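You operate a simulated robot arm through the tools that you are given. There is no shell and no other tool. Be economical: measure what you need, move in short steps, check, and stop when the job is done.

You are at the controls of a simulated two-armed robot. One attempt, no reset.

## Task
Take the blue cloth from the blue-legged table top and lay it out flat on the long beige table top.

It is judged by the outcome, as a careful person would: the job done as asked, and still so three seconds after it is handed in. It fails if anything else is knocked over, pushed out of place, dropped, spilled or broken. Flat cloth is picked up by pressing the open fingertips on it (5 to 10 N) and closing them slowly along it; thin cloth reads only 2 to 8 mm in the jaws.

## Robot
Two 7-joint arms with two-finger parallel grippers on one trunk, on a base that drives. Base frame: it is fixed to the floor where the robot stands at the start and does not move with it; the origin is under the middle of the robot, x ahead of it, y to its left, z up; the surface under the hand at the start is at about z = 800. Readings come in mm, degrees, newtons and seconds.
The left shoulder is at the start at [50, 165, 1030], the right one opposite. With the tool pointing down near the work surface each hand reaches from about 240 to 700 mm from the robot's upright axis, wherever it stands, measured 20 degrees to its own side. Places, roughly: long beige table top [700, -2200, 800]. Payload 3.91 kg a hand.
The tool frame of a hand sits at the grasp point between the pads (the TCP): z along the fingers, y along the line on which they close. The tips reach 30 mm beyond it. Largest opening 110 mm; finger width 20, thickness 10; the body of the gripper, 48 by 112 mm, starts 55 mm behind the TCP.
Orientation is told as [roll, pitch, yaw] about the base's x, y, z axes, in that order, counted from this pose: with the fingers straight down and closing along the base's y, the tool's x points along the base's -x, its y along +y and its z along -z.

## Interface
- The arms move only by the tool jog_arm. It takes "left_motion", "right_motion" or both (then of equal length, played together; a hand with none holds still); each is a list of rows, each a list of 7 numbers: the shift along the tool's x, y, z in mm, then the turn, a rotation vector about the tool's x, y, z in degrees, then the closure, from 0 (fully open) to 1 (shut). In form: [[x, y, z, wx, wy, wz, jaw], ...]. A call has 1 to 12 rows; each row shifts and turns the commanded pose from where the row before left it, along the tool's axes as they then stand. A row lasts 0.2 s, in which the tool goes at most 50 mm and 8.6 degrees; a call with a longer step from one row to the next is refused whole, and so is a gripper value outside its range. A pose out of reach is approached as far as the arm can. The call stops where the force on the tool passes 40 N (or 10 N more than at its start, if that is more) or the arm is blocked; 0.2 s more then pass. Each finger travels about 45 mm/s and halts on what it meets, pressing with about 33 N; the grip force reading is that of the motor and also rises with nothing between the fingers. The clock runs only during rows and for 0.2 s after the last one: add rows that do not move to give the fingers time. It gives the time, the measured TCP pose, the force on the tool (base axes), the opening and the grip force at its end, in the units of the frame above (readings bear some noise), with the torque about the TCP (base axes, N m) and any sound that the robot's microphone picked up, and new pictures: "pictures" is both (left out), scene, wrist or none (wrist: the cameras of the hands that moved).
- Cameras (640 x 400 px; columns grow to the right, rows downward): "scene" is now at [119, -13.2, 1210]; the picture's right is [-0.16, -0.99, 0.00], its down [-0.48, 0.08, -0.87] and it looks along [0.86, -0.14, -0.49] (base axes); focal length 267 px, centre (320, 200). "left" rides on the left gripper at [72, -17, -103] in its tool frame; the picture's right is [0.23, 0.97, 0.00], its down [-0.76, 0.18, -0.62] and it looks along [-0.61, 0.14, 0.78] (tool axes); focal length 222 px, centre (320, 200). "right" rides on the right gripper at [72, 17, -103] in its tool frame; the picture's right is [-0.23, 0.97, 0.00], its down [-0.76, -0.18, -0.62] and it looks along [-0.61, -0.14, 0.78] (tool axes); focal length 222 px, centre (320, 200). There is no depth. A picture from a camera that has moved, and an enlarged one, comes with that camera's place and axes in the base frame and with its lens.
- lift_body(by): slides the trunk up (or, below 0, down) by that many mm; the arms and the scene camera ride with it, the base frame stays. It gives what a move gives, with no picture.
- base_move(legs): drives the robot by 1 to 6 legs, each [ahead, left, turn to the left] in mm, mm and degrees, along the robot's own axes; the way and the turn of a leg run together, so that a leg with both is an arc; at most 1500 mm and 180 degrees a leg. The arms and the cameras ride along, it lands a little off, and it stops where it bumps. It gives what a move gives, and a new picture of the scene camera.
- head_to(pan, tilt): turns the head with the scene camera to pan (to the left, within 80 degrees either way) and tilt (down, from -29 to 69), counted from straight ahead of the robot. It gives what a move gives, and a new picture of the scene camera.
- zoom(camera, box): a new picture of the part [left, top, right, bottom] of that camera's present view, enlarged. It takes no simulated time.
- close_job(): hands the job in; it is judged then, once.

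Work in short steps. Places have to be worked out from the pictures, the camera data and where the tool is seen: move nearer, look again, correct. Check each grasp and each placing, and mend what went wrong. You have 120 turns and 260 pictures in all, those below and enlarged ones among them. Open the grippers and draw the arms clear of the work before you hand the job in, unless the task says otherwise; then end with one line.

The tools are called after "Call:" as name(argument=value, ...) on one line, values as JSON. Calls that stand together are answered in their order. jog_arm: Moves the arms, as the interface text tells. Its arguments: {"type":"object","properties":{"left_motion":{"type":"array","items":{"type":"array","items":{"type":"number"}}},"right_motion":{"type":"array","items":{"type":"array","items":{"type":"number"}}},"pictures":{"type":"string","enum":["both","scene","wrist","none"]}},"required":[]} The other tools are called the same way: lift_body (by) slides the trunk up or down; base_move (legs) drives the base; head_to (pan, tilt) turns the head that bears the scene camera; zoom (camera, box) takes an enlarged picture of a part of a camera's view; close_job () hands the job in.

At the start:

```text
time: 0.0
left_tool_pos: [547.1, 175.0, 1011.1]
left_tool_rot: [0.0, -0.1, 0.0]
left_ft_force: [0.4, 1.2, -0.6]
left_wrist_torque: [0.03, 0.01, -0.01]
left_opening: 110.0
left_grip_force: 0.1
right_tool_pos: [496.6, -195.0, 1028.6]
right_tool_rot: [0.0, 0.0, 0.0]
right_ft_force: [0.3, 0.2, -0.6]
right_wrist_torque: [-0.03, 0.01, 0.02]
right_opening: 110.0
right_grip_force: 0.0
trunk travel left (down, up): [-250.0, 253.0]
robot x, y, heading: [-0.3, -2.9, 0.2]
head pan, tilt: [-9.4, 29.0]
```

scene: 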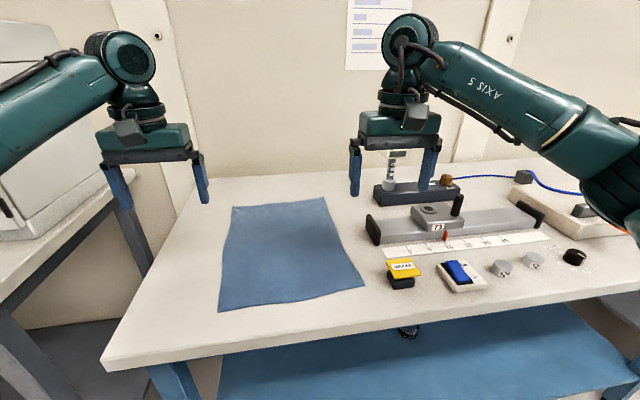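
right: 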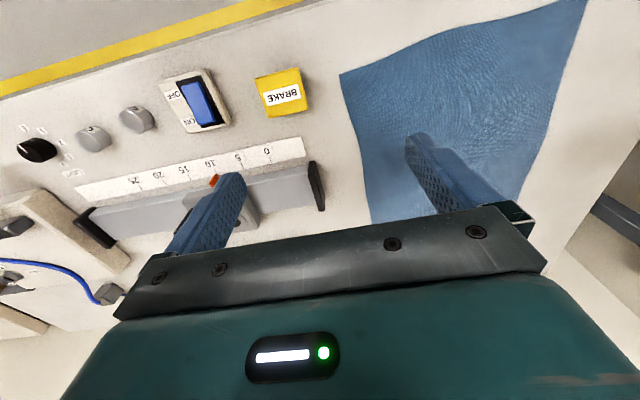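
left: 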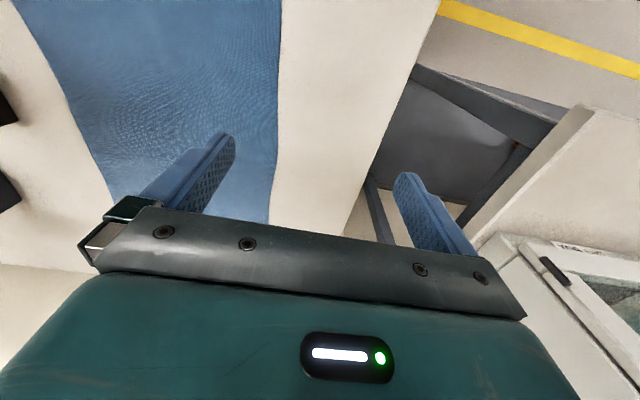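

The cloth lies at about x 465–845, y −160 to 130, with its near edge facing me. Before I touch it, I'll look toward the target table.

Call:
head_to(pan=-75, tilt=20)

Call:
head_to(pan=0, tilt=45)

```text
time: 1.4
left_tool_pos: [546.9, 176.2, 1011.9]
left_tool_rot: [0.1, 0.0, 0.0]
left_ft_force: [0.3, 0.0, 0.0]
left_wrist_torque: [0.01, 0.02, 0.02]
left_opening: 109.9
left_grip_force: 0.1
right_tool_pos: [497.2, -195.0, 1029.1]
right_tool_rot: [0.0, 0.0, 0.1]
right_ft_force: [-0.6, -0.7, 0.0]
right_wrist_torque: [0.0, -0.03, -0.01]
right_opening: 109.9
right_grip_force: 0.1
trunk travel left (down, up): [-250.0, 253.0]
robot x, y, heading: [-3.4, 2.1, 0.1]
head pan, tilt: [-75.0, 20.0]
camera scene: at [53.6, -88.3, 1224.5], right [-0.97, -0.26, 0.0], down [-0.09, 0.33, -0.94], along [0.24, -0.91, -0.34], focal length 267 px, centre (320, 200)
```

scene: 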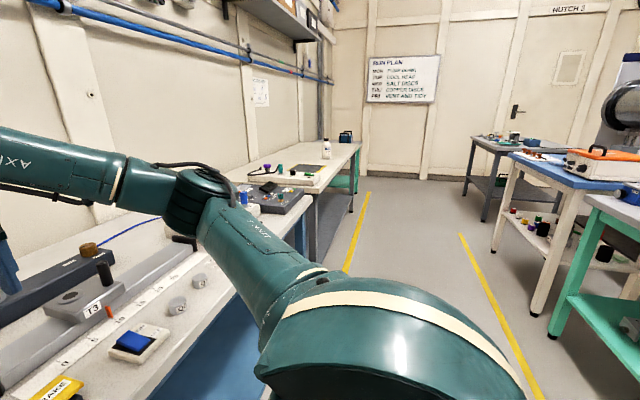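

```text
time: 2.8
left_tool_pos: [547.9, 175.3, 1011.9]
left_tool_rot: [0.0, 0.0, 0.1]
left_ft_force: [-0.1, -0.3, 0.0]
left_wrist_torque: [-0.02, 0.0, -0.01]
left_opening: 110.0
left_grip_force: 0.1
right_tool_pos: [496.1, -196.0, 1028.6]
right_tool_rot: [0.0, 0.1, 0.1]
right_ft_force: [0.3, -0.9, 0.7]
right_wrist_torque: [0.01, 0.02, 0.02]
right_opening: 110.2
right_grip_force: 0.0
trunk travel left (down, up): [-250.0, 253.0]
robot x, y, heading: [3.4, 4.0, -0.0]
head pan, tilt: [0.0, 45.0]
camera scene: at [110.7, 1.5, 1185.9], right [0.0, -1.0, 0.0], down [-0.71, 0.0, -0.71], along [0.71, 0.0, -0.71], focal length 267 px, centre (320, 200)
```

scene: 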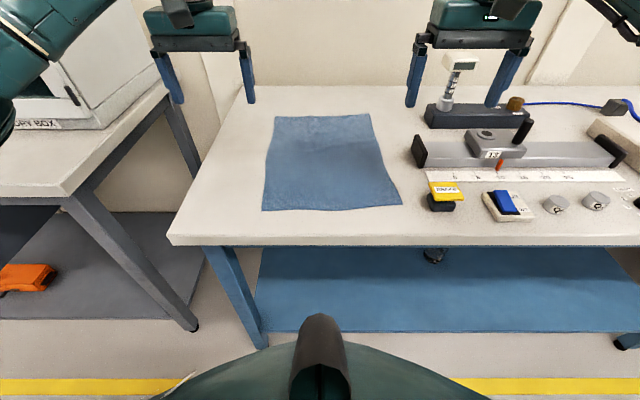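

Seen straight on, the cloth corners are about (469,115), (485,−163), (864,−148) and (845,132). I'll bring both hands above the two near corners with the jaws partly closed.

Call:
jog_arm(left_motion=[[15, -22.5, 33, 0, 0, 0, 0.2], [15, -22.5, 33, 0, 0, 0, 0.4], [15, -22.5, 33, 0, 0, 0, 0.6], [15, -22.5, 33, 0, 0, 0, 0.64], [0, 0, 0, 0, 0, 0, 0.64]], right_motion=[[-1.5, 16, 37, 0, 0, 0, 0.2], [-1.5, 16, 37, 0, 0, 0, 0.4], [-1.5, 16, 37, 0, 0, 0, 0.6], [-1.5, 16, 37, 0, 0, 0, 0.64], [0, 0, 0, 0, 0, 0, 0.64]])

```text
time: 4.0
left_tool_pos: [486.9, 84.5, 879.4]
left_tool_rot: [0.0, 0.0, 0.0]
left_ft_force: [-0.3, 0.1, 0.3]
left_wrist_torque: [-0.01, 0.0, -0.01]
left_opening: 39.7
left_grip_force: 0.2
right_tool_pos: [503.6, -129.9, 880.7]
right_tool_rot: [-0.1, 0.0, -0.1]
right_ft_force: [-0.3, 0.1, -0.9]
right_wrist_torque: [0.0, 0.0, 0.0]
right_opening: 39.6
right_grip_force: 0.0
trunk travel left (down, up): [-250.0, 253.0]
robot x, y, heading: [-3.6, -3.4, 0.2]
head pan, tilt: [0.0, 45.0]
camera scene: at [110.7, 1.6, 1185.9], right [0.0, -1.0, 0.0], down [-0.71, 0.0, -0.71], along [0.71, 0.0, -0.71], focal length 267 px, centre (320, 200)
camera right: at [430.3, -115.3, 984.2], right [0.23, 0.97, 0.0], down [0.76, -0.18, 0.62], along [0.61, -0.14, -0.78], focal length 222 px, centre (320, 200)
camera left: at [414.5, 67.7, 982.3], right [-0.23, 0.97, 0.0], down [0.76, 0.18, 0.62], along [0.61, 0.14, -0.78], focal length 222 px, centre (320, 200)
```

scene: 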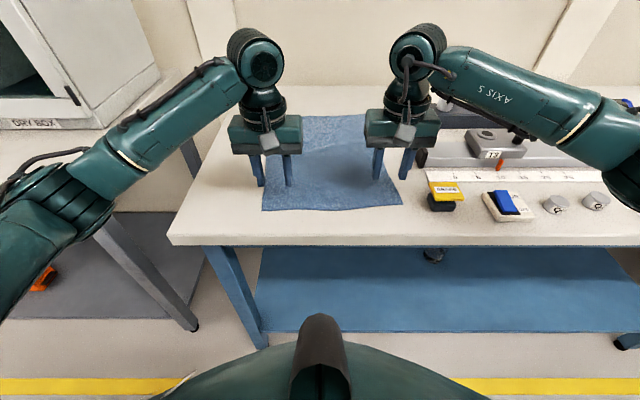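
right: 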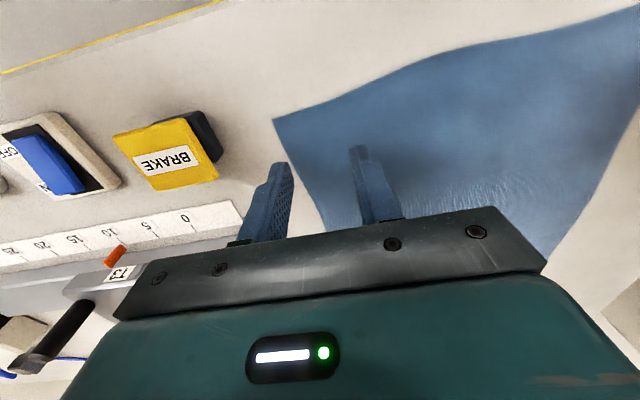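
left: 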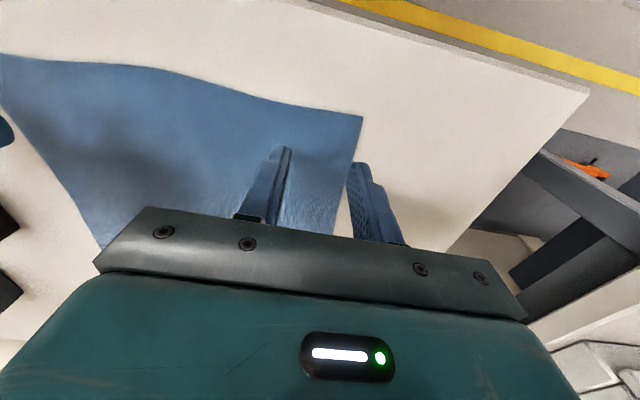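

Both corners match my estimates: left (464,113), right (482,−165). I'll shift each hand about 11 mm inward so both fingers land on cloth, and lower to just above it.

Call:
jog_arm(left_motion=[[0, -11, 20, 0, 0, 0, 0.64], [0, 0, 20, 0, 0, 0, 0.64], [0, 0, 5, 0, 0, 0, 0.64]], right_motion=[[2, 11, 20, 0, 0, 0, 0.64], [0, 0, 20, 0, 0, 0, 0.64], [0, 0, 5, 0, 0, 0, 0.64]], pictures="wrist")

```text
time: 4.8
left_tool_pos: [487.2, 73.3, 833.3]
left_tool_rot: [0.1, -0.1, 0.0]
left_ft_force: [-0.6, -0.7, 1.2]
left_wrist_torque: [-0.02, 0.02, 0.0]
left_opening: 39.7
left_grip_force: 0.1
right_tool_pos: [500.4, -120.3, 835.8]
right_tool_rot: [0.0, 0.0, 0.0]
right_ft_force: [0.0, -0.6, -0.2]
right_wrist_torque: [-0.01, 0.0, 0.03]
right_opening: 39.6
right_grip_force: 0.1
trunk travel left (down, up): [-250.0, 253.0]
robot x, y, heading: [-0.1, 0.2, 0.1]
head pan, tilt: [0.0, 45.0]
camera right: at [427.7, -104.1, 938.6], right [0.23, 0.97, 0.0], down [0.76, -0.18, 0.62], along [0.61, -0.14, -0.78], focal length 222 px, centre (320, 200)
camera left: at [414.5, 56.8, 937.1], right [-0.23, 0.97, 0.0], down [0.76, 0.18, 0.62], along [0.61, 0.14, -0.78], focal length 222 px, centre (320, 200)
```

right: 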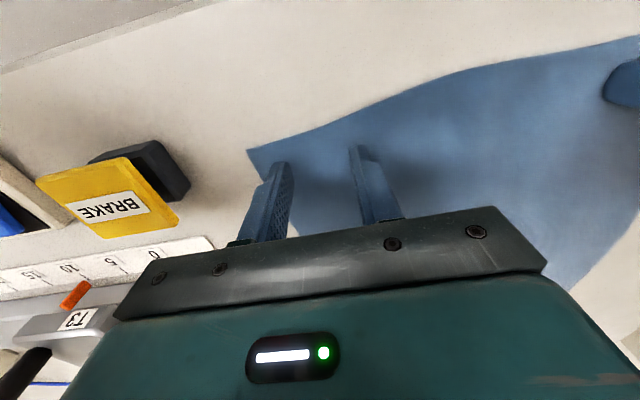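
left: 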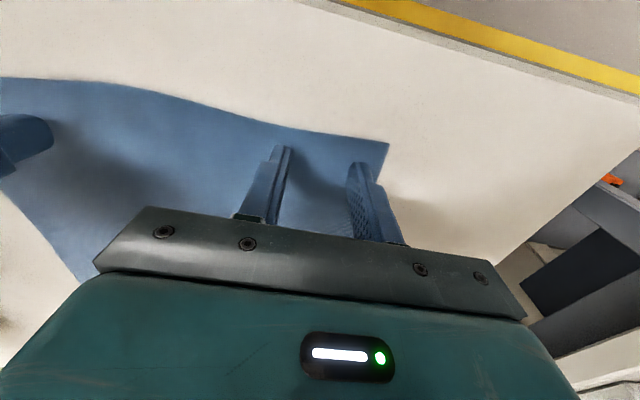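

Both fingers of each hand are over cloth, close to the near edge. I'll press down gently in small steps.

Call:
jog_arm(left_motion=[[0, 0, 2, 0, 0, 0, 0.64], [0, 0, 1, 0, 0, 0, 0.64]], right_motion=[[0, 0, 3, 0, 0, 0, 0.64], [0, 0, 1.5, 0, 0, 0, 0.64]], pictures="none")

```text
time: 5.4
left_tool_pos: [487.9, 74.1, 833.2]
left_tool_rot: [0.0, -0.1, 0.1]
left_ft_force: [1.3, -0.9, 0.9]
left_wrist_torque: [-0.05, 0.01, 0.02]
left_opening: 39.7
left_grip_force: 0.1
right_tool_pos: [501.4, -119.7, 832.9]
right_tool_rot: [0.0, 0.0, 0.0]
right_ft_force: [-1.2, 1.0, 2.8]
right_wrist_torque: [-0.02, 0.01, -0.01]
right_opening: 39.6
right_grip_force: 0.2
trunk travel left (down, up): [-250.0, 253.0]
robot x, y, heading: [2.1, -2.0, 0.1]
head pan, tilt: [0.0, 45.0]
```

Contact is starting at about z 832, so I'll press a little further.

Call:
jog_arm(left_motion=[[0, 0, 1.5, 0, 0, 0, 0.64], [0, 0, 0.5, 0, 0, 0, 0.64]], right_motion=[[0, 0, 1, 0, 0, 0, 0.64], [0, 0, 0.5, 0, 0, 0, 0.64]], pictures="none")

```text
time: 6.0
left_tool_pos: [486.3, 73.7, 831.6]
left_tool_rot: [-0.1, -0.2, 0.0]
left_ft_force: [1.7, -1.0, 13.7]
left_wrist_torque: [0.03, 0.05, 0.0]
left_opening: 39.8
left_grip_force: 0.1
right_tool_pos: [500.5, -120.7, 831.2]
right_tool_rot: [0.0, -0.1, -0.1]
right_ft_force: [0.8, 1.4, 4.5]
right_wrist_torque: [0.0, 0.01, -0.01]
right_opening: 39.3
right_grip_force: 0.1
trunk travel left (down, up): [-250.0, 253.0]
robot x, y, heading: [-1.6, -2.2, -0.2]
head pan, tilt: [0.0, 45.0]
```

Left presses at 13.7 N, right at 4.5 N. I'll ease the left, press the right slightly more, and close slowly.

Call:
jog_arm(left_motion=[[0, 0, -0.5, 0, 0, 0, 0.67], [0, 0, 0, 0, 0, 0, 0.71], [0, 0, 0, 0, 0, 0, 0.75], [0, 0, 0, 0, 0, 0, 0.79], [0, 0, 0, 0, 0, 0, 0.83], [0, 0, 0, 0, 0, 0, 0.87], [0, 0, 0, 0, 0, 0, 0.91], [0, 0, 0, 0, 0, 0, 0.95], [0, 0, 0, 0, 0, 0, 1], [0, 0, 0, 0, 0, 0, 1]], right_motion=[[0, 0, 0.4, 0, 0, 0, 0.67], [0, 0, 0, 0, 0, 0, 0.71], [0, 0, 0, 0, 0, 0, 0.75], [0, 0, 0, 0, 0, 0, 0.79], [0, 0, 0, 0, 0, 0, 0.83], [0, 0, 0, 0, 0, 0, 0.87], [0, 0, 0, 0, 0, 0, 0.91], [0, 0, 0, 0, 0, 0, 0.95], [0, 0, 0, 0, 0, 0, 1], [0, 0, 0, 0, 0, 0, 1]], pictures="wrist")

```text
time: 8.2
left_tool_pos: [486.4, 74.0, 830.8]
left_tool_rot: [-0.1, -0.2, 0.0]
left_ft_force: [1.4, 0.1, 17.7]
left_wrist_torque: [0.01, 0.05, 0.01]
left_opening: 2.6
left_grip_force: 33.4
right_tool_pos: [499.6, -120.0, 831.0]
right_tool_rot: [0.0, -0.1, 0.0]
right_ft_force: [0.9, 1.4, 9.0]
right_wrist_torque: [0.02, 0.05, 0.0]
right_opening: 0.8
right_grip_force: 32.7
trunk travel left (down, up): [-250.0, 253.0]
robot x, y, heading: [-1.4, -1.3, -0.0]
head pan, tilt: [0.0, 45.0]
camera right: at [427.0, -104.5, 934.4], right [0.23, 0.97, 0.0], down [0.76, -0.18, 0.62], along [0.61, -0.14, -0.78], focal length 222 px, centre (320, 200)
camera left: at [413.0, 58.1, 934.7], right [-0.23, 0.97, 0.0], down [0.76, 0.18, 0.63], along [0.61, 0.14, -0.78], focal length 222 px, centre (320, 200)
```

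right: 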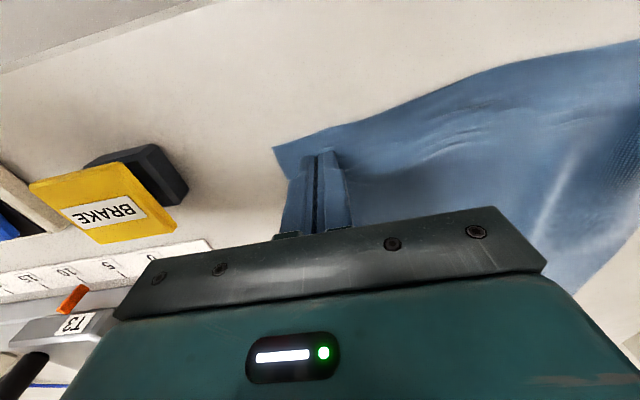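
left: 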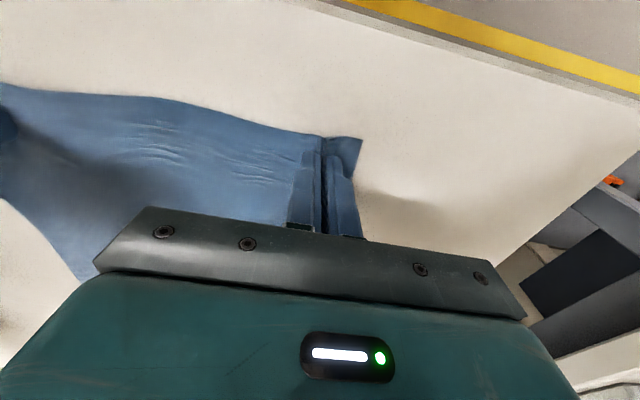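

The left has cloth (2.6 mm), but the right slipped (0.8 mm) and its cloth edge is now at y≈−148. I'll lift the right hand, reopen it 12 mm further in and press again.

Call:
jog_arm(left_motion=[[0, 0, -1, 0, 0, 0, 1], [0, 0, 0, 0, 0, 0, 1], [0, 0, 0, 0, 0, 0, 1], [0, 0, 0, 0, 0, 0, 1], [0, 0, 0, 0, 0, 0, 1], [0, 0, 0, 0, 0, 0, 1], [0, 0, 0, 0, 0, 0, 1]], right_motion=[[0, 0, -6, 0, 0, 0, 1], [0, 10, 0, 0, 0, 0, 0.8], [0, 0, 0, 0, 0, 0, 0.64], [0, 0, 0, 0, 0, 0, 0.64], [0, 0, 4, 0, 0, 0, 0.64], [0, 0, 2, 0, 0, 0, 0.64], [0, 0, 0.6, 0, 0, 0, 0.64]], pictures="wrist")

```text
time: 9.8
left_tool_pos: [485.9, 74.2, 832.4]
left_tool_rot: [0.0, 0.0, 0.1]
left_ft_force: [0.8, 0.2, 7.9]
left_wrist_torque: [-0.02, -0.01, 0.05]
left_opening: 2.3
left_grip_force: 33.1
right_tool_pos: [500.7, -109.9, 831.0]
right_tool_rot: [0.2, -0.1, 0.0]
right_ft_force: [-1.1, 0.2, 10.8]
right_wrist_torque: [-0.28, 0.0, -0.05]
right_opening: 39.5
right_grip_force: 0.1
trunk travel left (down, up): [-250.0, 253.0]
robot x, y, heading: [0.3, -0.3, 0.0]
head pan, tilt: [0.0, 45.0]
camera right: at [427.0, -94.9, 934.4], right [0.23, 0.97, 0.0], down [0.76, -0.18, 0.63], along [0.61, -0.14, -0.78], focal length 222 px, centre (320, 200)
camera left: at [413.2, 58.2, 935.0], right [-0.23, 0.97, 0.0], down [0.76, 0.18, 0.62], along [0.61, 0.14, -0.78], focal length 222 px, centre (320, 200)
```

right: 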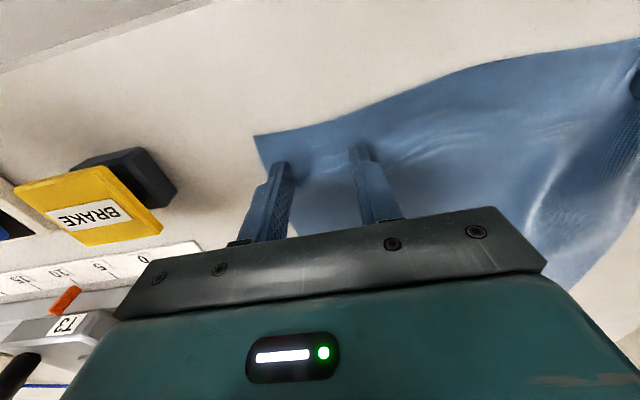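
left: 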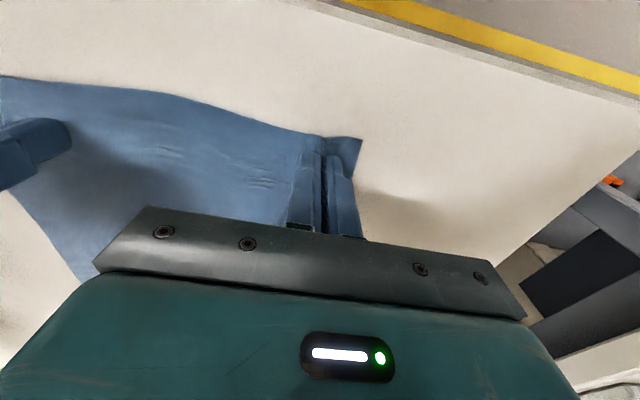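

The torque shows only the outer right finger is loaded. I'll tilt slightly toward the inner finger, then close slowly.

Call:
jog_arm(right_motion=[[0, 0, 0, 0.6, 0, 0, 0.64], [0, 0, 0.2, 0, 0, 0, 0.66], [0, 0, 0, 0, 0, 0, 0.69], [0, 0, 0, 0, 0, 0, 0.73], [0, 0, 0, 0, 0, 0, 0.77], [0, 0, 0, 0, 0, 0, 0.81], [0, 0, 0, 0, 0, 0, 0.85], [0, 0, 0, 0, 0, 0, 0.89], [0, 0, 0, 0, 0, 0, 0.93], [0, 0, 0, 0, 0, 0, 0.97], [0, 0, 0, 0, 0, 0, 1], [0, 0, 0, 0, 0, 0, 1]], pictures="wrist")

```text
time: 12.4
left_tool_pos: [485.7, 74.8, 831.7]
left_tool_rot: [-0.2, -0.1, 0.1]
left_ft_force: [0.2, -9.5, -0.1]
left_wrist_torque: [-0.31, 0.03, -0.02]
left_opening: 2.3
left_grip_force: 33.3
right_tool_pos: [500.2, -109.3, 830.4]
right_tool_rot: [-0.4, -0.3, 0.2]
right_ft_force: [0.3, 11.1, 23.4]
right_wrist_torque: [0.28, 0.07, -0.06]
right_opening: 2.3
right_grip_force: 33.2
trunk travel left (down, up): [-250.0, 253.0]
robot x, y, heading: [0.1, 1.3, 0.0]
head pan, tilt: [0.0, 45.0]
camera right: at [427.2, -93.0, 934.0], right [0.23, 0.97, -0.01], down [0.76, -0.17, 0.63], along [0.61, -0.15, -0.78], focal length 222 px, centre (320, 200)
```

right: 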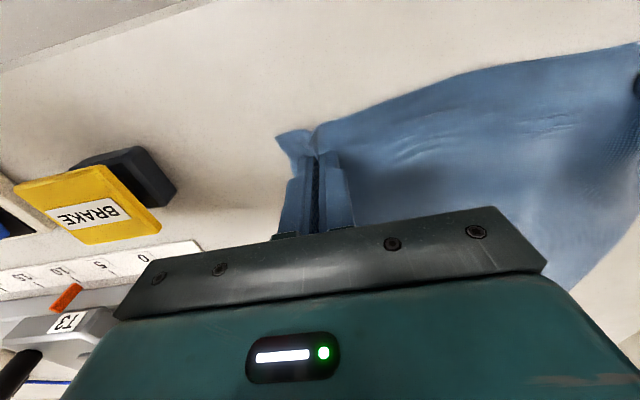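

Both hands now hold cloth (2.3 mm each), with it slightly taut between them. I'll slacken it by 2 mm and lift 120 mm together.

Call:
jog_arm(left_motion=[[0, -1, -5, 0, 0, 0, 1], [0, 0, -15, 0, 0, 0, 1], [0, 0, -25, 0, 0, 0, 1], [0, 0, -25, 0, 0, 0, 1], [0, 0, -25, 0, 0, 0, 1], [0, 0, -25, 0, 0, 0, 1]], right_motion=[[0, 1, -5, 0, 0, 0, 1], [0, 0, -15, -0.6, 0, 0, 1], [0, 0, -25, 0, 0, 0, 1], [0, 0, -25, 0, 0, 0, 1], [0, 0, -25, 0, 0, 0, 1], [0, 0, -25, 0, 0, 0, 1]], pictures="both")

```text
time: 13.8
left_tool_pos: [489.0, 74.5, 951.2]
left_tool_rot: [-0.1, 0.0, 0.1]
left_ft_force: [-0.4, -5.9, -0.6]
left_wrist_torque: [-0.17, -0.02, -0.04]
left_opening: 2.2
left_grip_force: 33.0
right_tool_pos: [501.5, -108.2, 947.4]
right_tool_rot: [0.0, 0.0, 0.0]
right_ft_force: [-0.1, 5.5, -0.9]
right_wrist_torque: [0.2, 0.02, -0.02]
right_opening: 2.4
right_grip_force: 33.3
trunk travel left (down, up): [-250.0, 253.0]
robot x, y, heading: [-1.0, 1.6, -0.2]
head pan, tilt: [0.0, 45.0]
camera scene: at [110.5, 1.6, 1185.8], right [0.0, -1.0, 0.0], down [-0.71, 0.0, -0.71], along [0.71, 0.0, -0.71], focal length 267 px, centre (320, 200)
camera right: at [428.6, -93.2, 1050.4], right [0.23, 0.97, 0.0], down [0.76, -0.18, 0.62], along [0.61, -0.14, -0.78], focal length 222 px, centre (320, 200)
camera left: at [414.9, 56.7, 1055.5], right [-0.23, 0.97, 0.0], down [0.76, 0.18, 0.62], along [0.61, 0.14, -0.78], focal length 222 px, centre (320, 200)
```

scene: 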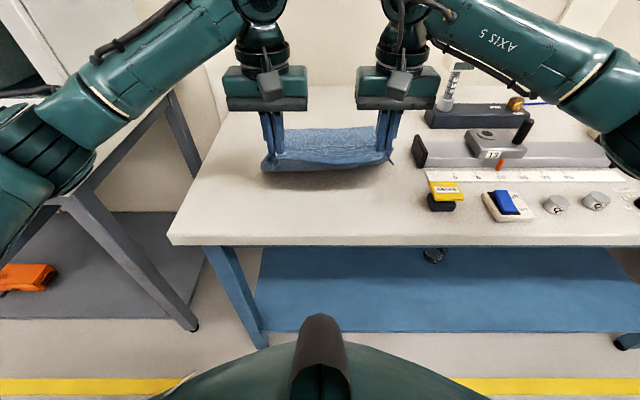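
right: 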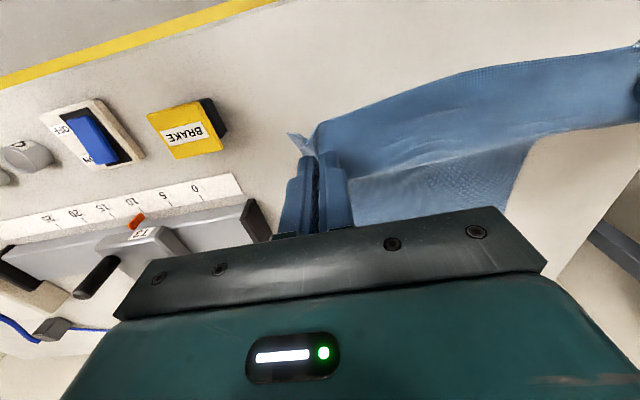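
left: 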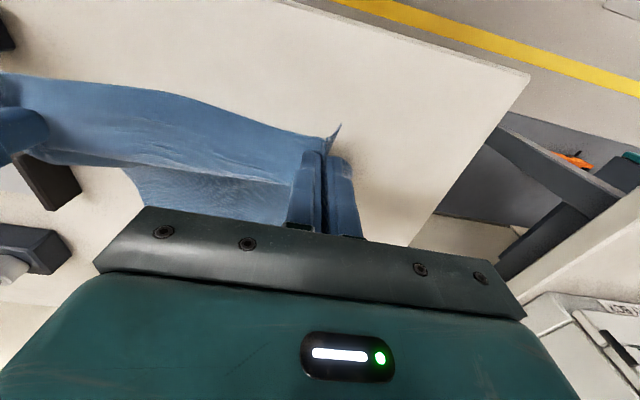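

The grip is secure and the cloth is lifting evenly. I'll continue upward another 230 mm.

Call:
jog_arm(left_motion=[[0, 0, -30, 0, 0, 0, 1], [0, 0, -30, 0, 0, 0, 1], [0, 0, -30, 0, 0, 0, 1], [0, 0, -30, 0, 0, 0, 1], [0, 0, -30, 0, 0, 0, 1], [0, 0, -30, 0, 0, 0, 1], [0, 0, -30, 0, 0, 0, 1], [0, 0, -20, 0, 0, 0, 1]], right_motion=[[0, 0, -30, 0, 0, 0, 1], [0, 0, -30, 0, 0, 0, 1], [0, 0, -30, 0, 0, 0, 1], [0, 0, -30, 0, 0, 0, 1], [0, 0, -30, 0, 0, 0, 1], [0, 0, -30, 0, 0, 0, 1], [0, 0, -30, 0, 0, 0, 1], [0, 0, -24, 0, 0, 0, 1]], pictures="scene")

Call:
lift_body(by=120)

Call:
head_to(pan=0, tilt=40)

```text
time: 15.6
left_tool_pos: [485.5, 75.0, 1183.3]
left_tool_rot: [0.0, -0.1, 0.0]
left_ft_force: [-0.1, -7.8, 0.2]
left_wrist_torque: [-0.22, 0.01, -0.06]
left_opening: 2.4
left_grip_force: 33.6
right_tool_pos: [502.1, -109.5, 1183.5]
right_tool_rot: [0.1, 0.0, 0.2]
right_ft_force: [-0.9, 8.4, 0.5]
right_wrist_torque: [0.24, 0.02, -0.01]
right_opening: 2.2
right_grip_force: 33.7
trunk travel left (down, up): [-250.0, 253.0]
robot x, y, heading: [-1.4, 0.4, -0.1]
head pan, tilt: [0.0, 45.0]
camera scene: at [110.2, 1.7, 1185.9], right [0.0, -1.0, 0.0], down [-0.71, 0.0, -0.71], along [0.71, 0.0, -0.71], focal length 267 px, centre (320, 200)
```

scene: 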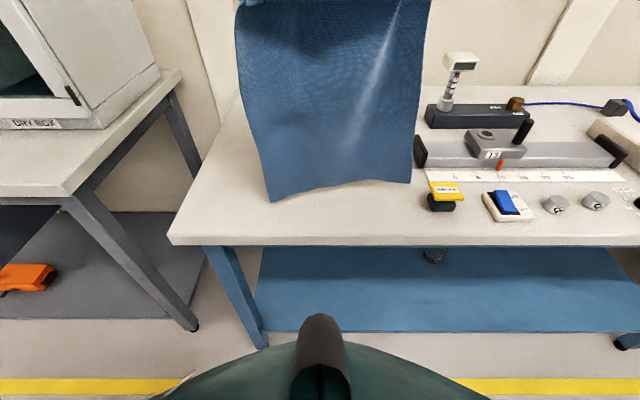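

```text
time: 17.1
left_tool_pos: [486.5, 74.4, 1302.4]
left_tool_rot: [0.0, 0.0, 0.0]
left_ft_force: [-0.3, -7.4, -0.8]
left_wrist_torque: [-0.24, -0.02, -0.03]
left_opening: 2.3
left_grip_force: 33.5
right_tool_pos: [503.0, -110.1, 1304.2]
right_tool_rot: [0.0, 0.0, 0.0]
right_ft_force: [-0.4, 8.8, -1.7]
right_wrist_torque: [0.22, 0.02, 0.01]
right_opening: 2.4
right_grip_force: 33.5
trunk travel left (down, up): [-370.0, 133.0]
robot x, y, heading: [-0.3, 2.1, 0.4]
head pan, tilt: [0.0, 45.0]
```

```text
time: 17.8
left_tool_pos: [486.5, 75.0, 1301.9]
left_tool_rot: [0.0, 0.1, 0.1]
left_ft_force: [0.6, -8.1, 0.7]
left_wrist_torque: [-0.24, 0.01, -0.01]
left_opening: 2.2
left_grip_force: 33.1
right_tool_pos: [502.2, -109.2, 1304.0]
right_tool_rot: [0.0, -0.1, 0.0]
right_ft_force: [0.1, 8.3, -0.4]
right_wrist_torque: [0.2, 0.04, -0.01]
right_opening: 2.2
right_grip_force: 33.2
trunk travel left (down, up): [-370.0, 133.0]
robot x, y, heading: [0.4, 0.9, 0.2]
head pan, tilt: [0.0, 40.0]
camera scene: at [114.4, 1.6, 1313.1], right [0.0, -1.0, 0.0], down [-0.64, 0.0, -0.77], along [0.77, 0.0, -0.64], focal length 267 px, centre (320, 200)
```

scene: 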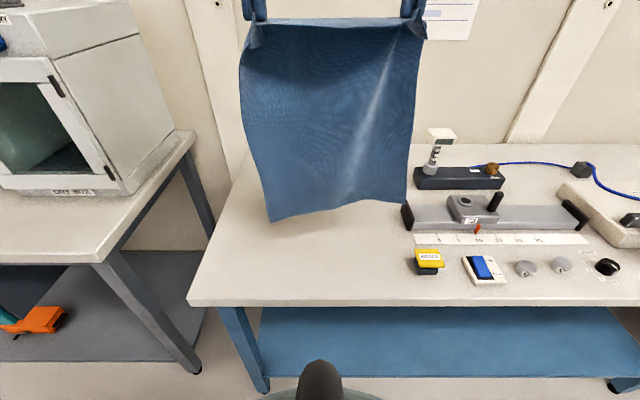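

The cloth hangs clear in both hands. I'll back off 260 mm so it leaves the table edge, then drive right 1000 mm and look toward the beige table.

Call:
base_move(legs=[[-260, 0, 0], [0, -1000, 0]])

Call:
head_to(pan=-60, tilt=30)

```text
time: 28.4
left_tool_pos: [225.4, -924.7, 1301.1]
left_tool_rot: [-0.1, 0.0, 0.1]
left_ft_force: [0.5, -8.2, -0.3]
left_wrist_torque: [-0.23, -0.01, -0.02]
left_opening: 2.1
left_grip_force: 33.1
right_tool_pos: [240.8, -1110.1, 1303.9]
right_tool_rot: [0.0, 0.0, 0.2]
right_ft_force: [-0.7, 8.6, 0.3]
right_wrist_torque: [0.26, 0.05, -0.06]
right_opening: 2.4
right_grip_force: 32.6
trunk travel left (down, up): [-370.0, 133.0]
robot x, y, heading: [-259.4, -1002.3, -0.1]
head pan, tilt: [0.0, 40.0]
camera scene: at [-146.2, -998.0, 1313.1], right [0.0, -1.0, 0.0], down [-0.64, 0.0, -0.77], along [0.77, 0.0, -0.64], focal length 267 px, centre (320, 200)
```

scene: 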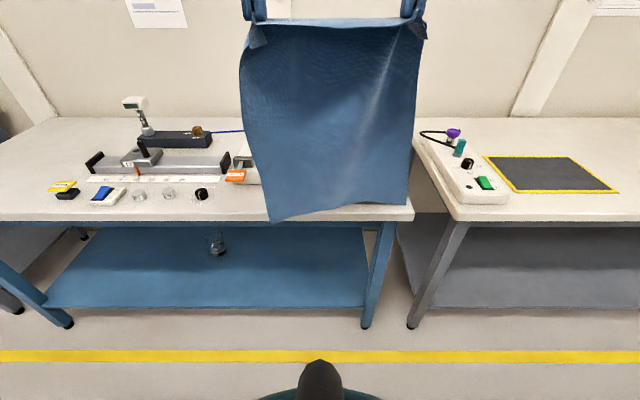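

```text
time: 29.6
left_tool_pos: [224.9, -924.7, 1301.4]
left_tool_rot: [0.1, -0.1, 0.2]
left_ft_force: [0.5, -7.2, -0.2]
left_wrist_torque: [-0.27, -0.01, -0.04]
left_opening: 2.3
left_grip_force: 32.6
right_tool_pos: [241.0, -1108.6, 1304.0]
right_tool_rot: [0.0, 0.0, 0.0]
right_ft_force: [-0.4, 7.1, 0.5]
right_wrist_torque: [0.21, -0.01, -0.02]
right_opening: 2.4
right_grip_force: 33.2
trunk travel left (down, up): [-370.0, 133.0]
robot x, y, heading: [-255.3, -1001.9, -0.1]
head pan, tilt: [-60.0, 30.0]
camera scene: at [-185.8, -1076.3, 1328.4], right [-0.86, -0.5, 0.0], down [-0.25, 0.43, -0.87], along [0.43, -0.75, -0.5], focal length 267 px, centre (320, 200)
```

scene: 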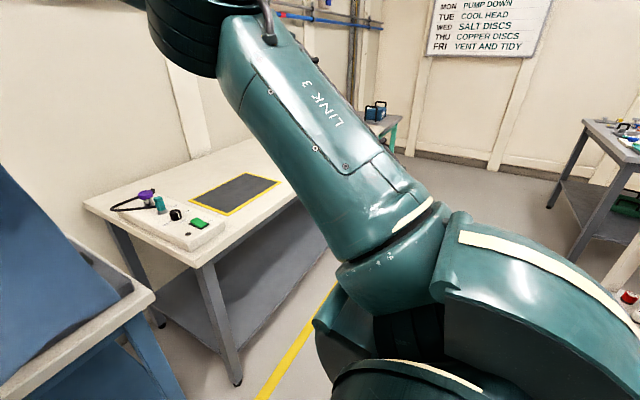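

The gray-legged beige table starts at about y −1450 and carries a control box and a black pad. I'll drive another 1000 mm right and look straight at it.

Call:
base_move(legs=[[0, -1150, 0]])

Call:
head_to(pan=-30, tilt=35)

Call:
head_to(pan=30, tilt=35)

```text
time: 40.0
left_tool_pos: [232.1, -2074.6, 1302.4]
left_tool_rot: [0.0, 0.0, 0.8]
left_ft_force: [1.2, -7.8, 0.1]
left_wrist_torque: [-0.23, -0.05, -0.02]
left_opening: 2.6
left_grip_force: 32.8
right_tool_pos: [252.2, -2258.4, 1304.2]
right_tool_rot: [0.0, 0.0, 0.7]
right_ft_force: [-0.5, 8.5, 0.2]
right_wrist_torque: [0.22, 0.01, -0.03]
right_opening: 2.2
right_grip_force: 33.1
trunk travel left (down, up): [-370.0, 133.0]
robot x, y, heading: [-254.2, -2157.0, 0.8]
head pan, tilt: [-60.0, 30.0]
camera scene: at [-176.0, -2231.0, 1328.4], right [-0.86, -0.51, 0.0], down [-0.26, 0.43, -0.87], along [0.44, -0.74, -0.5], focal length 267 px, centre (320, 200)
```

scene: 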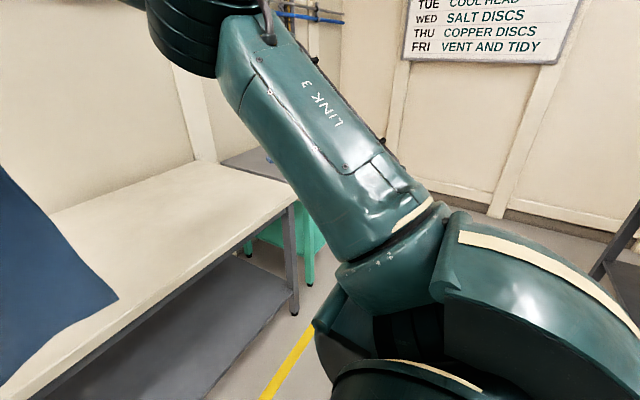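

```text
time: 41.0
left_tool_pos: [234.0, -2074.8, 1302.4]
left_tool_rot: [0.0, 0.0, 0.6]
left_ft_force: [0.3, -6.7, 0.8]
left_wrist_torque: [-0.2, -0.02, -0.04]
left_opening: 2.3
left_grip_force: 32.7
right_tool_pos: [251.5, -2257.4, 1303.7]
right_tool_rot: [0.0, -0.1, 0.8]
right_ft_force: [-0.2, 7.1, -0.1]
right_wrist_torque: [0.2, 0.05, 0.0]
right_opening: 2.3
right_grip_force: 33.0
trunk travel left (down, up): [-370.0, 133.0]
robot x, y, heading: [-254.3, -2153.6, 0.7]
head pan, tilt: [-30.0, 35.0]
camera scene: at [-145.5, -2196.3, 1320.7], right [-0.49, -0.87, 0.0], down [-0.5, 0.28, -0.82], along [0.71, -0.4, -0.57], focal length 267 px, centre (320, 200)
```

scene: 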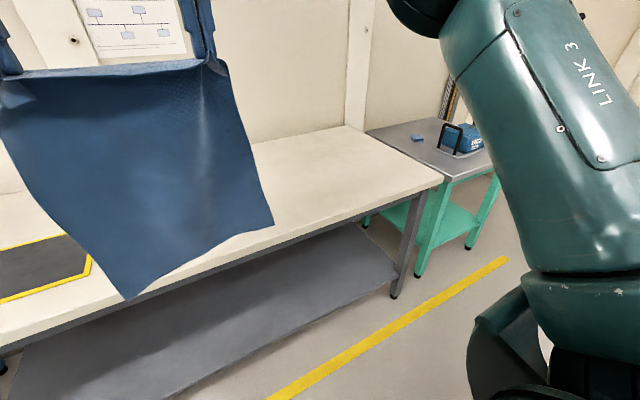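

```text
time: 42.3
left_tool_pos: [233.0, -2073.4, 1302.1]
left_tool_rot: [0.0, 0.1, 0.7]
left_ft_force: [1.3, -7.2, 0.0]
left_wrist_torque: [-0.23, 0.05, -0.01]
left_opening: 2.4
left_grip_force: 32.9
right_tool_pos: [250.5, -2257.9, 1303.3]
right_tool_rot: [0.1, 0.0, 0.8]
right_ft_force: [-0.8, 7.2, 0.0]
right_wrist_torque: [0.22, 0.02, -0.02]
right_opening: 2.2
right_grip_force: 33.2
trunk travel left (down, up): [-370.0, 133.0]
robot x, y, heading: [-251.2, -2153.7, 0.6]
head pan, tilt: [30.0, 35.0]
camera scene: at [-146.6, -2108.3, 1320.7], right [0.51, -0.86, 0.0], down [-0.49, -0.29, -0.82], along [0.7, 0.42, -0.57], focal length 267 px, centre (320, 200)
```

scene: 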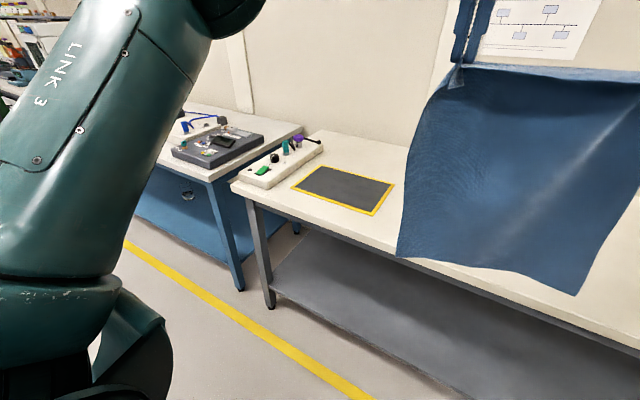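

The beige top spans about x 380–1045, y −1450 to −3035, with a pad at y −1590 to −1910. A bottle seen earlier may be hidden behind the cloth near (570,−2225), so I'll drive further right and look back.

Call:
base_move(legs=[[0, -480, -0.7]])

Call:
head_to(pan=30, tilt=35)

Call:
head_to(pan=-25, tilt=35)

```text
time: 47.0
left_tool_pos: [235.7, -2565.7, 1301.9]
left_tool_rot: [0.0, -0.1, -0.7]
left_ft_force: [0.1, -8.2, 0.3]
left_wrist_torque: [-0.22, -0.03, -0.05]
left_opening: 2.1
left_grip_force: 33.0
right_tool_pos: [250.0, -2750.5, 1303.5]
right_tool_rot: [-0.1, 0.0, -0.5]
right_ft_force: [-0.7, 8.3, -1.6]
right_wrist_torque: [0.22, -0.02, 0.01]
right_opening: 2.2
right_grip_force: 32.6
trunk travel left (down, up): [-370.0, 133.0]
robot x, y, heading: [-249.9, -2637.6, -0.6]
head pan, tilt: [30.0, 35.0]
camera scene: at [-144.7, -2591.3, 1320.7], right [0.49, -0.87, 0.0], down [-0.5, -0.28, -0.82], along [0.71, 0.4, -0.57], focal length 267 px, centre (320, 200)
```

scene: 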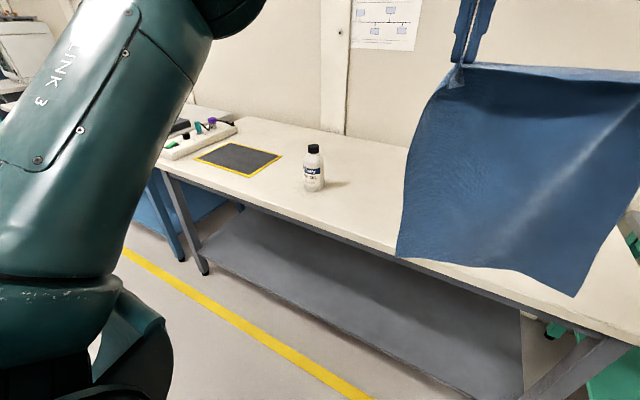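

```text
time: 47.6
left_tool_pos: [235.8, -2566.4, 1302.8]
left_tool_rot: [-0.1, -0.1, -0.6]
left_ft_force: [0.2, -4.7, 0.4]
left_wrist_torque: [-0.14, 0.02, 0.0]
left_opening: 2.2
left_grip_force: 32.7
right_tool_pos: [250.2, -2748.6, 1303.2]
right_tool_rot: [0.2, 0.0, -0.4]
right_ft_force: [0.0, 5.6, -0.4]
right_wrist_torque: [0.19, 0.02, -0.01]
right_opening: 2.5
right_grip_force: 33.1
trunk travel left (down, up): [-370.0, 133.0]
robot x, y, heading: [-252.6, -2634.8, -0.4]
head pan, tilt: [30.0, 35.0]
camera scene: at [-144.7, -2591.1, 1320.7], right [0.49, -0.87, 0.0], down [-0.5, -0.28, -0.82], along [0.71, 0.4, -0.57], focal length 267 px, centre (320, 200)
```

scene: 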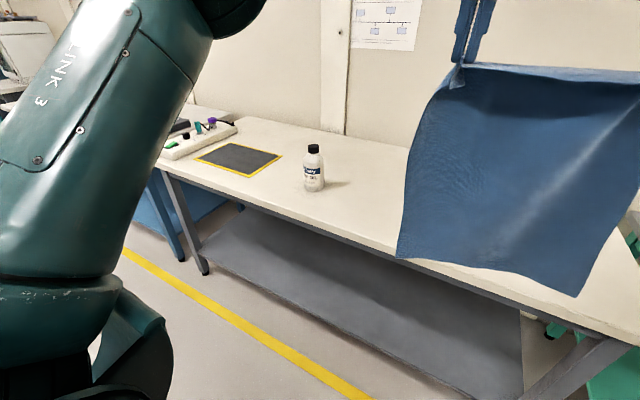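

```text
time: 48.9
left_tool_pos: [236.4, -2566.4, 1302.6]
left_tool_rot: [-0.1, 0.0, -0.7]
left_ft_force: [-0.1, -6.7, 0.4]
left_wrist_torque: [-0.18, -0.01, -0.04]
left_opening: 2.4
left_grip_force: 32.4
right_tool_pos: [250.8, -2750.4, 1303.7]
right_tool_rot: [0.1, 0.0, -0.4]
right_ft_force: [-0.3, 6.0, -0.4]
right_wrist_torque: [0.18, 0.02, -0.03]
right_opening: 2.4
right_grip_force: 33.3
trunk travel left (down, up): [-370.0, 133.0]
robot x, y, heading: [-251.3, -2633.0, -0.6]
head pan, tilt: [-25.0, 35.0]
camera scene: at [-141.9, -2672.3, 1320.7], right [-0.43, -0.9, 0.0], down [-0.52, 0.25, -0.82], along [0.74, -0.35, -0.57], focal length 267 px, centre (320, 200)
```

scene: 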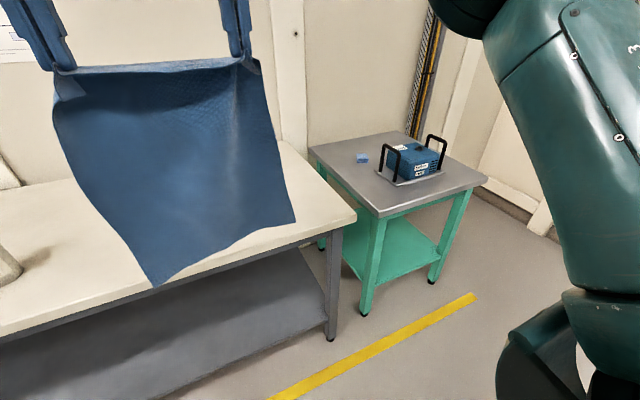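

The bottle is at about (563,−2160) and the table's right end at y≈−3050. My hands are centred at y≈−2658 in front of clear surface, so next I'll look down to check the base clearance.

Call:
head_to(pan=0, tilt=69)

```text
time: 49.9
left_tool_pos: [236.1, -2566.3, 1303.0]
left_tool_rot: [0.0, 0.0, -0.6]
left_ft_force: [0.1, -6.7, -0.1]
left_wrist_torque: [-0.22, -0.03, -0.02]
left_opening: 2.2
left_grip_force: 33.3
right_tool_pos: [249.7, -2749.7, 1302.8]
right_tool_rot: [0.0, -0.1, -0.5]
right_ft_force: [-0.1, 6.8, -1.2]
right_wrist_torque: [0.18, 0.03, -0.02]
right_opening: 2.4
right_grip_force: 33.2
trunk travel left (down, up): [-370.0, 133.0]
robot x, y, heading: [-250.7, -2635.5, -0.5]
head pan, tilt: [0.0, 68.8]
camera scene: at [-165.4, -2635.0, 1277.0], right [-0.01, -1.0, 0.0], down [-0.93, 0.01, -0.36], along [0.36, 0.0, -0.93], focal length 267 px, centre (320, 200)
```

scene: 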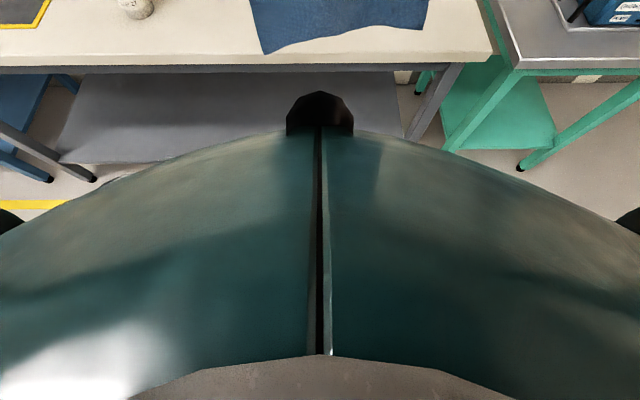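

Clear table lies ahead. The starting pose had the same 385 mm standoff to a table edge, so I'll drive forward to x≈0, then carefully to about 90.

Call:
base_move(legs=[[250, 0, 0.5]])

Call:
base_move(legs=[[60, 0, 0]])

```text
time: 51.7
left_tool_pos: [487.3, -2560.3, 1302.8]
left_tool_rot: [-0.1, 0.0, 0.1]
left_ft_force: [0.9, -6.3, -0.2]
left_wrist_torque: [-0.19, -0.03, 0.01]
left_opening: 2.2
left_grip_force: 32.4
right_tool_pos: [503.9, -2744.6, 1303.6]
right_tool_rot: [0.0, 0.0, 0.2]
right_ft_force: [-1.0, 7.1, -0.5]
right_wrist_torque: [0.2, 0.03, -0.01]
right_opening: 2.3
right_grip_force: 33.0
trunk travel left (down, up): [-370.0, 133.0]
robot x, y, heading: [1.7, -2638.3, 0.4]
head pan, tilt: [0.0, 68.8]
camera scene: at [86.9, -2634.8, 1276.9], right [0.0, -1.0, 0.0], down [-0.93, 0.0, -0.36], along [0.36, 0.0, -0.93], focal length 267 px, centre (320, 200)
```

scene: 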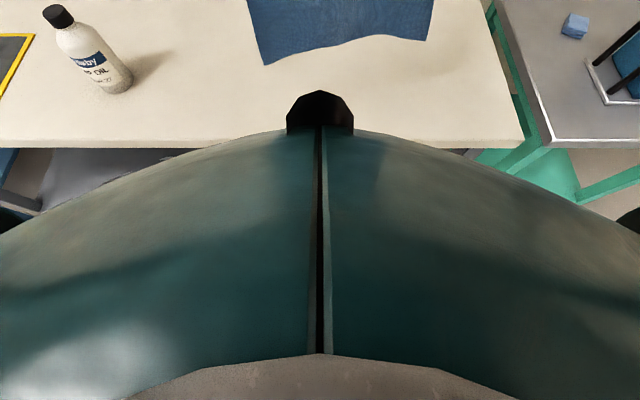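

```text
time: 52.7
left_tool_pos: [545.7, -2562.1, 1302.1]
left_tool_rot: [0.0, 0.1, 0.1]
left_ft_force: [0.5, -6.3, 0.9]
left_wrist_torque: [-0.16, 0.05, 0.01]
left_opening: 2.1
left_grip_force: 33.0
right_tool_pos: [562.4, -2744.2, 1303.1]
right_tool_rot: [0.1, 0.0, 0.2]
right_ft_force: [0.3, 5.5, 0.1]
right_wrist_torque: [0.15, 0.03, -0.03]
right_opening: 2.2
right_grip_force: 32.9
trunk travel left (down, up): [-370.0, 133.0]
robot x, y, heading: [60.6, -2637.1, 0.2]
head pan, tilt: [0.0, 68.8]
camera scene: at [145.7, -2634.6, 1276.9], right [0.0, -1.0, 0.0], down [-0.93, 0.0, -0.36], along [0.36, 0.0, -0.93], focal length 267 px, centre (320, 200)
```

scene: 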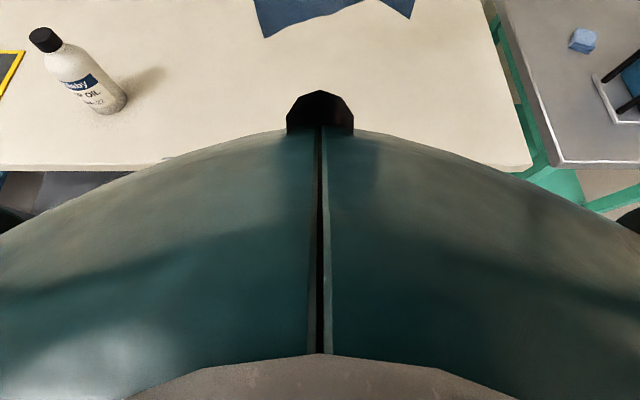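

No bump. The edge now computes to x≈398, so I'll go another 40 mm.

Call:
base_move(legs=[[40, 0, 0]])

Call:
head_to(pan=0, tilt=40)

```text
time: 53.5
left_tool_pos: [587.0, -2560.5, 1302.7]
left_tool_rot: [-0.1, 0.2, 0.1]
left_ft_force: [0.1, -5.8, -0.4]
left_wrist_torque: [-0.16, 0.05, 0.0]
left_opening: 2.4
left_grip_force: 32.6
right_tool_pos: [602.2, -2743.4, 1302.2]
right_tool_rot: [0.2, 0.2, 0.3]
right_ft_force: [-0.2, 4.8, -0.9]
right_wrist_torque: [0.11, 0.04, -0.02]
right_opening: 2.2
right_grip_force: 33.1
trunk travel left (down, up): [-370.0, 133.0]
robot x, y, heading: [101.4, -2636.3, 0.0]
head pan, tilt: [0.0, 68.8]
camera scene: at [185.9, -2634.5, 1276.9], right [0.0, -1.0, 0.0], down [-0.93, 0.0, -0.36], along [0.36, 0.0, -0.93], focal length 267 px, centre (320, 200)
```

scene: 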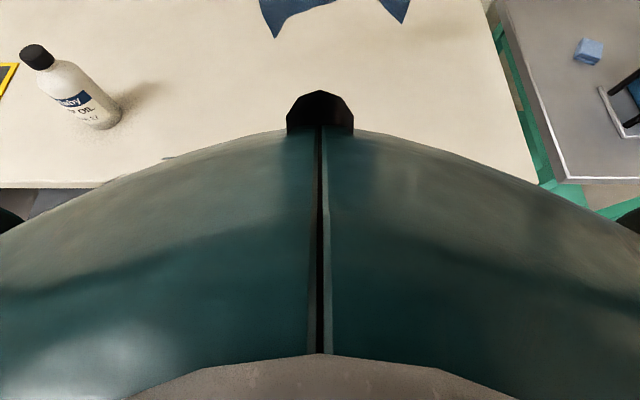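

```text
time: 54.5
left_tool_pos: [584.9, -2560.6, 1302.4]
left_tool_rot: [-0.1, -0.1, 0.1]
left_ft_force: [0.0, -4.6, 0.2]
left_wrist_torque: [-0.12, 0.06, 0.0]
left_opening: 2.4
left_grip_force: 33.5
right_tool_pos: [601.3, -2743.1, 1303.2]
right_tool_rot: [0.0, 0.0, 0.4]
right_ft_force: [-0.8, 5.2, 0.5]
right_wrist_torque: [0.15, 0.0, -0.01]
right_opening: 2.5
right_grip_force: 32.9
trunk travel left (down, up): [-370.0, 133.0]
robot x, y, heading: [97.2, -2638.0, 0.1]
head pan, tilt: [0.0, 40.0]
camera scene: at [213.8, -2634.4, 1313.0], right [0.0, -1.0, 0.0], down [-0.64, 0.0, -0.77], along [0.77, 0.0, -0.64], focal length 267 px, centre (320, 200)
```

scene: 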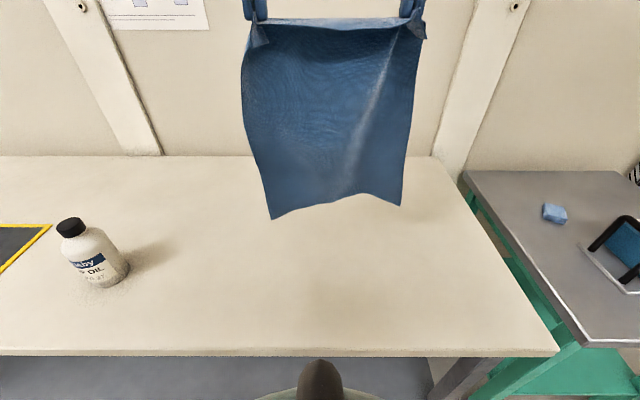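

The bottle (544,−2167, about 180 mm tall) could be near my left elbow when the arms come down. I'll shift right 110 mm and raise the trunk so the elbows stay high.

Call:
base_move(legs=[[0, -110, 0]])

Call:
lift_body(by=125)

```text
time: 56.1
left_tool_pos: [585.7, -2665.8, 1301.2]
left_tool_rot: [-0.1, 0.0, 0.2]
left_ft_force: [0.5, -4.6, -0.2]
left_wrist_torque: [-0.14, 0.03, -0.02]
left_opening: 2.3
left_grip_force: 32.9
right_tool_pos: [602.4, -2848.0, 1302.6]
right_tool_rot: [0.1, 0.0, 0.3]
right_ft_force: [-0.4, 4.9, 0.0]
right_wrist_torque: [0.18, 0.0, 0.0]
right_opening: 2.3
right_grip_force: 32.9
trunk travel left (down, up): [-370.0, 133.0]
robot x, y, heading: [99.5, -2742.7, 0.0]
head pan, tilt: [0.0, 40.0]
camera scene: at [214.2, -2740.1, 1313.1], right [0.0, -1.0, 0.0], down [-0.64, 0.0, -0.77], along [0.77, 0.0, -0.64], focal length 267 px, centre (320, 200)
```

scene: 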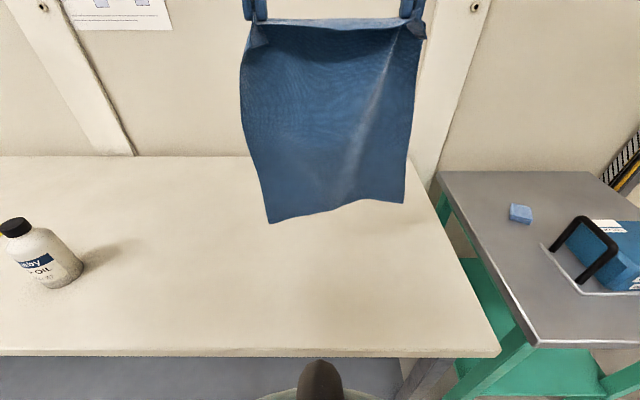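

```text
time: 57.6
left_tool_pos: [585.0, -2667.1, 1426.6]
left_tool_rot: [-0.1, 0.0, 0.2]
left_ft_force: [0.0, -4.0, -0.5]
left_wrist_torque: [-0.18, -0.02, 0.01]
left_opening: 2.3
left_grip_force: 33.3
right_tool_pos: [601.8, -2848.2, 1427.3]
right_tool_rot: [0.1, -0.1, 0.4]
right_ft_force: [0.4, 4.0, 0.2]
right_wrist_torque: [0.12, -0.02, -0.02]
right_opening: 2.1
right_grip_force: 33.4
trunk travel left (down, up): [-495.0, 8.0]
robot x, y, heading: [102.0, -2743.1, 0.2]
head pan, tilt: [0.0, 40.0]
```

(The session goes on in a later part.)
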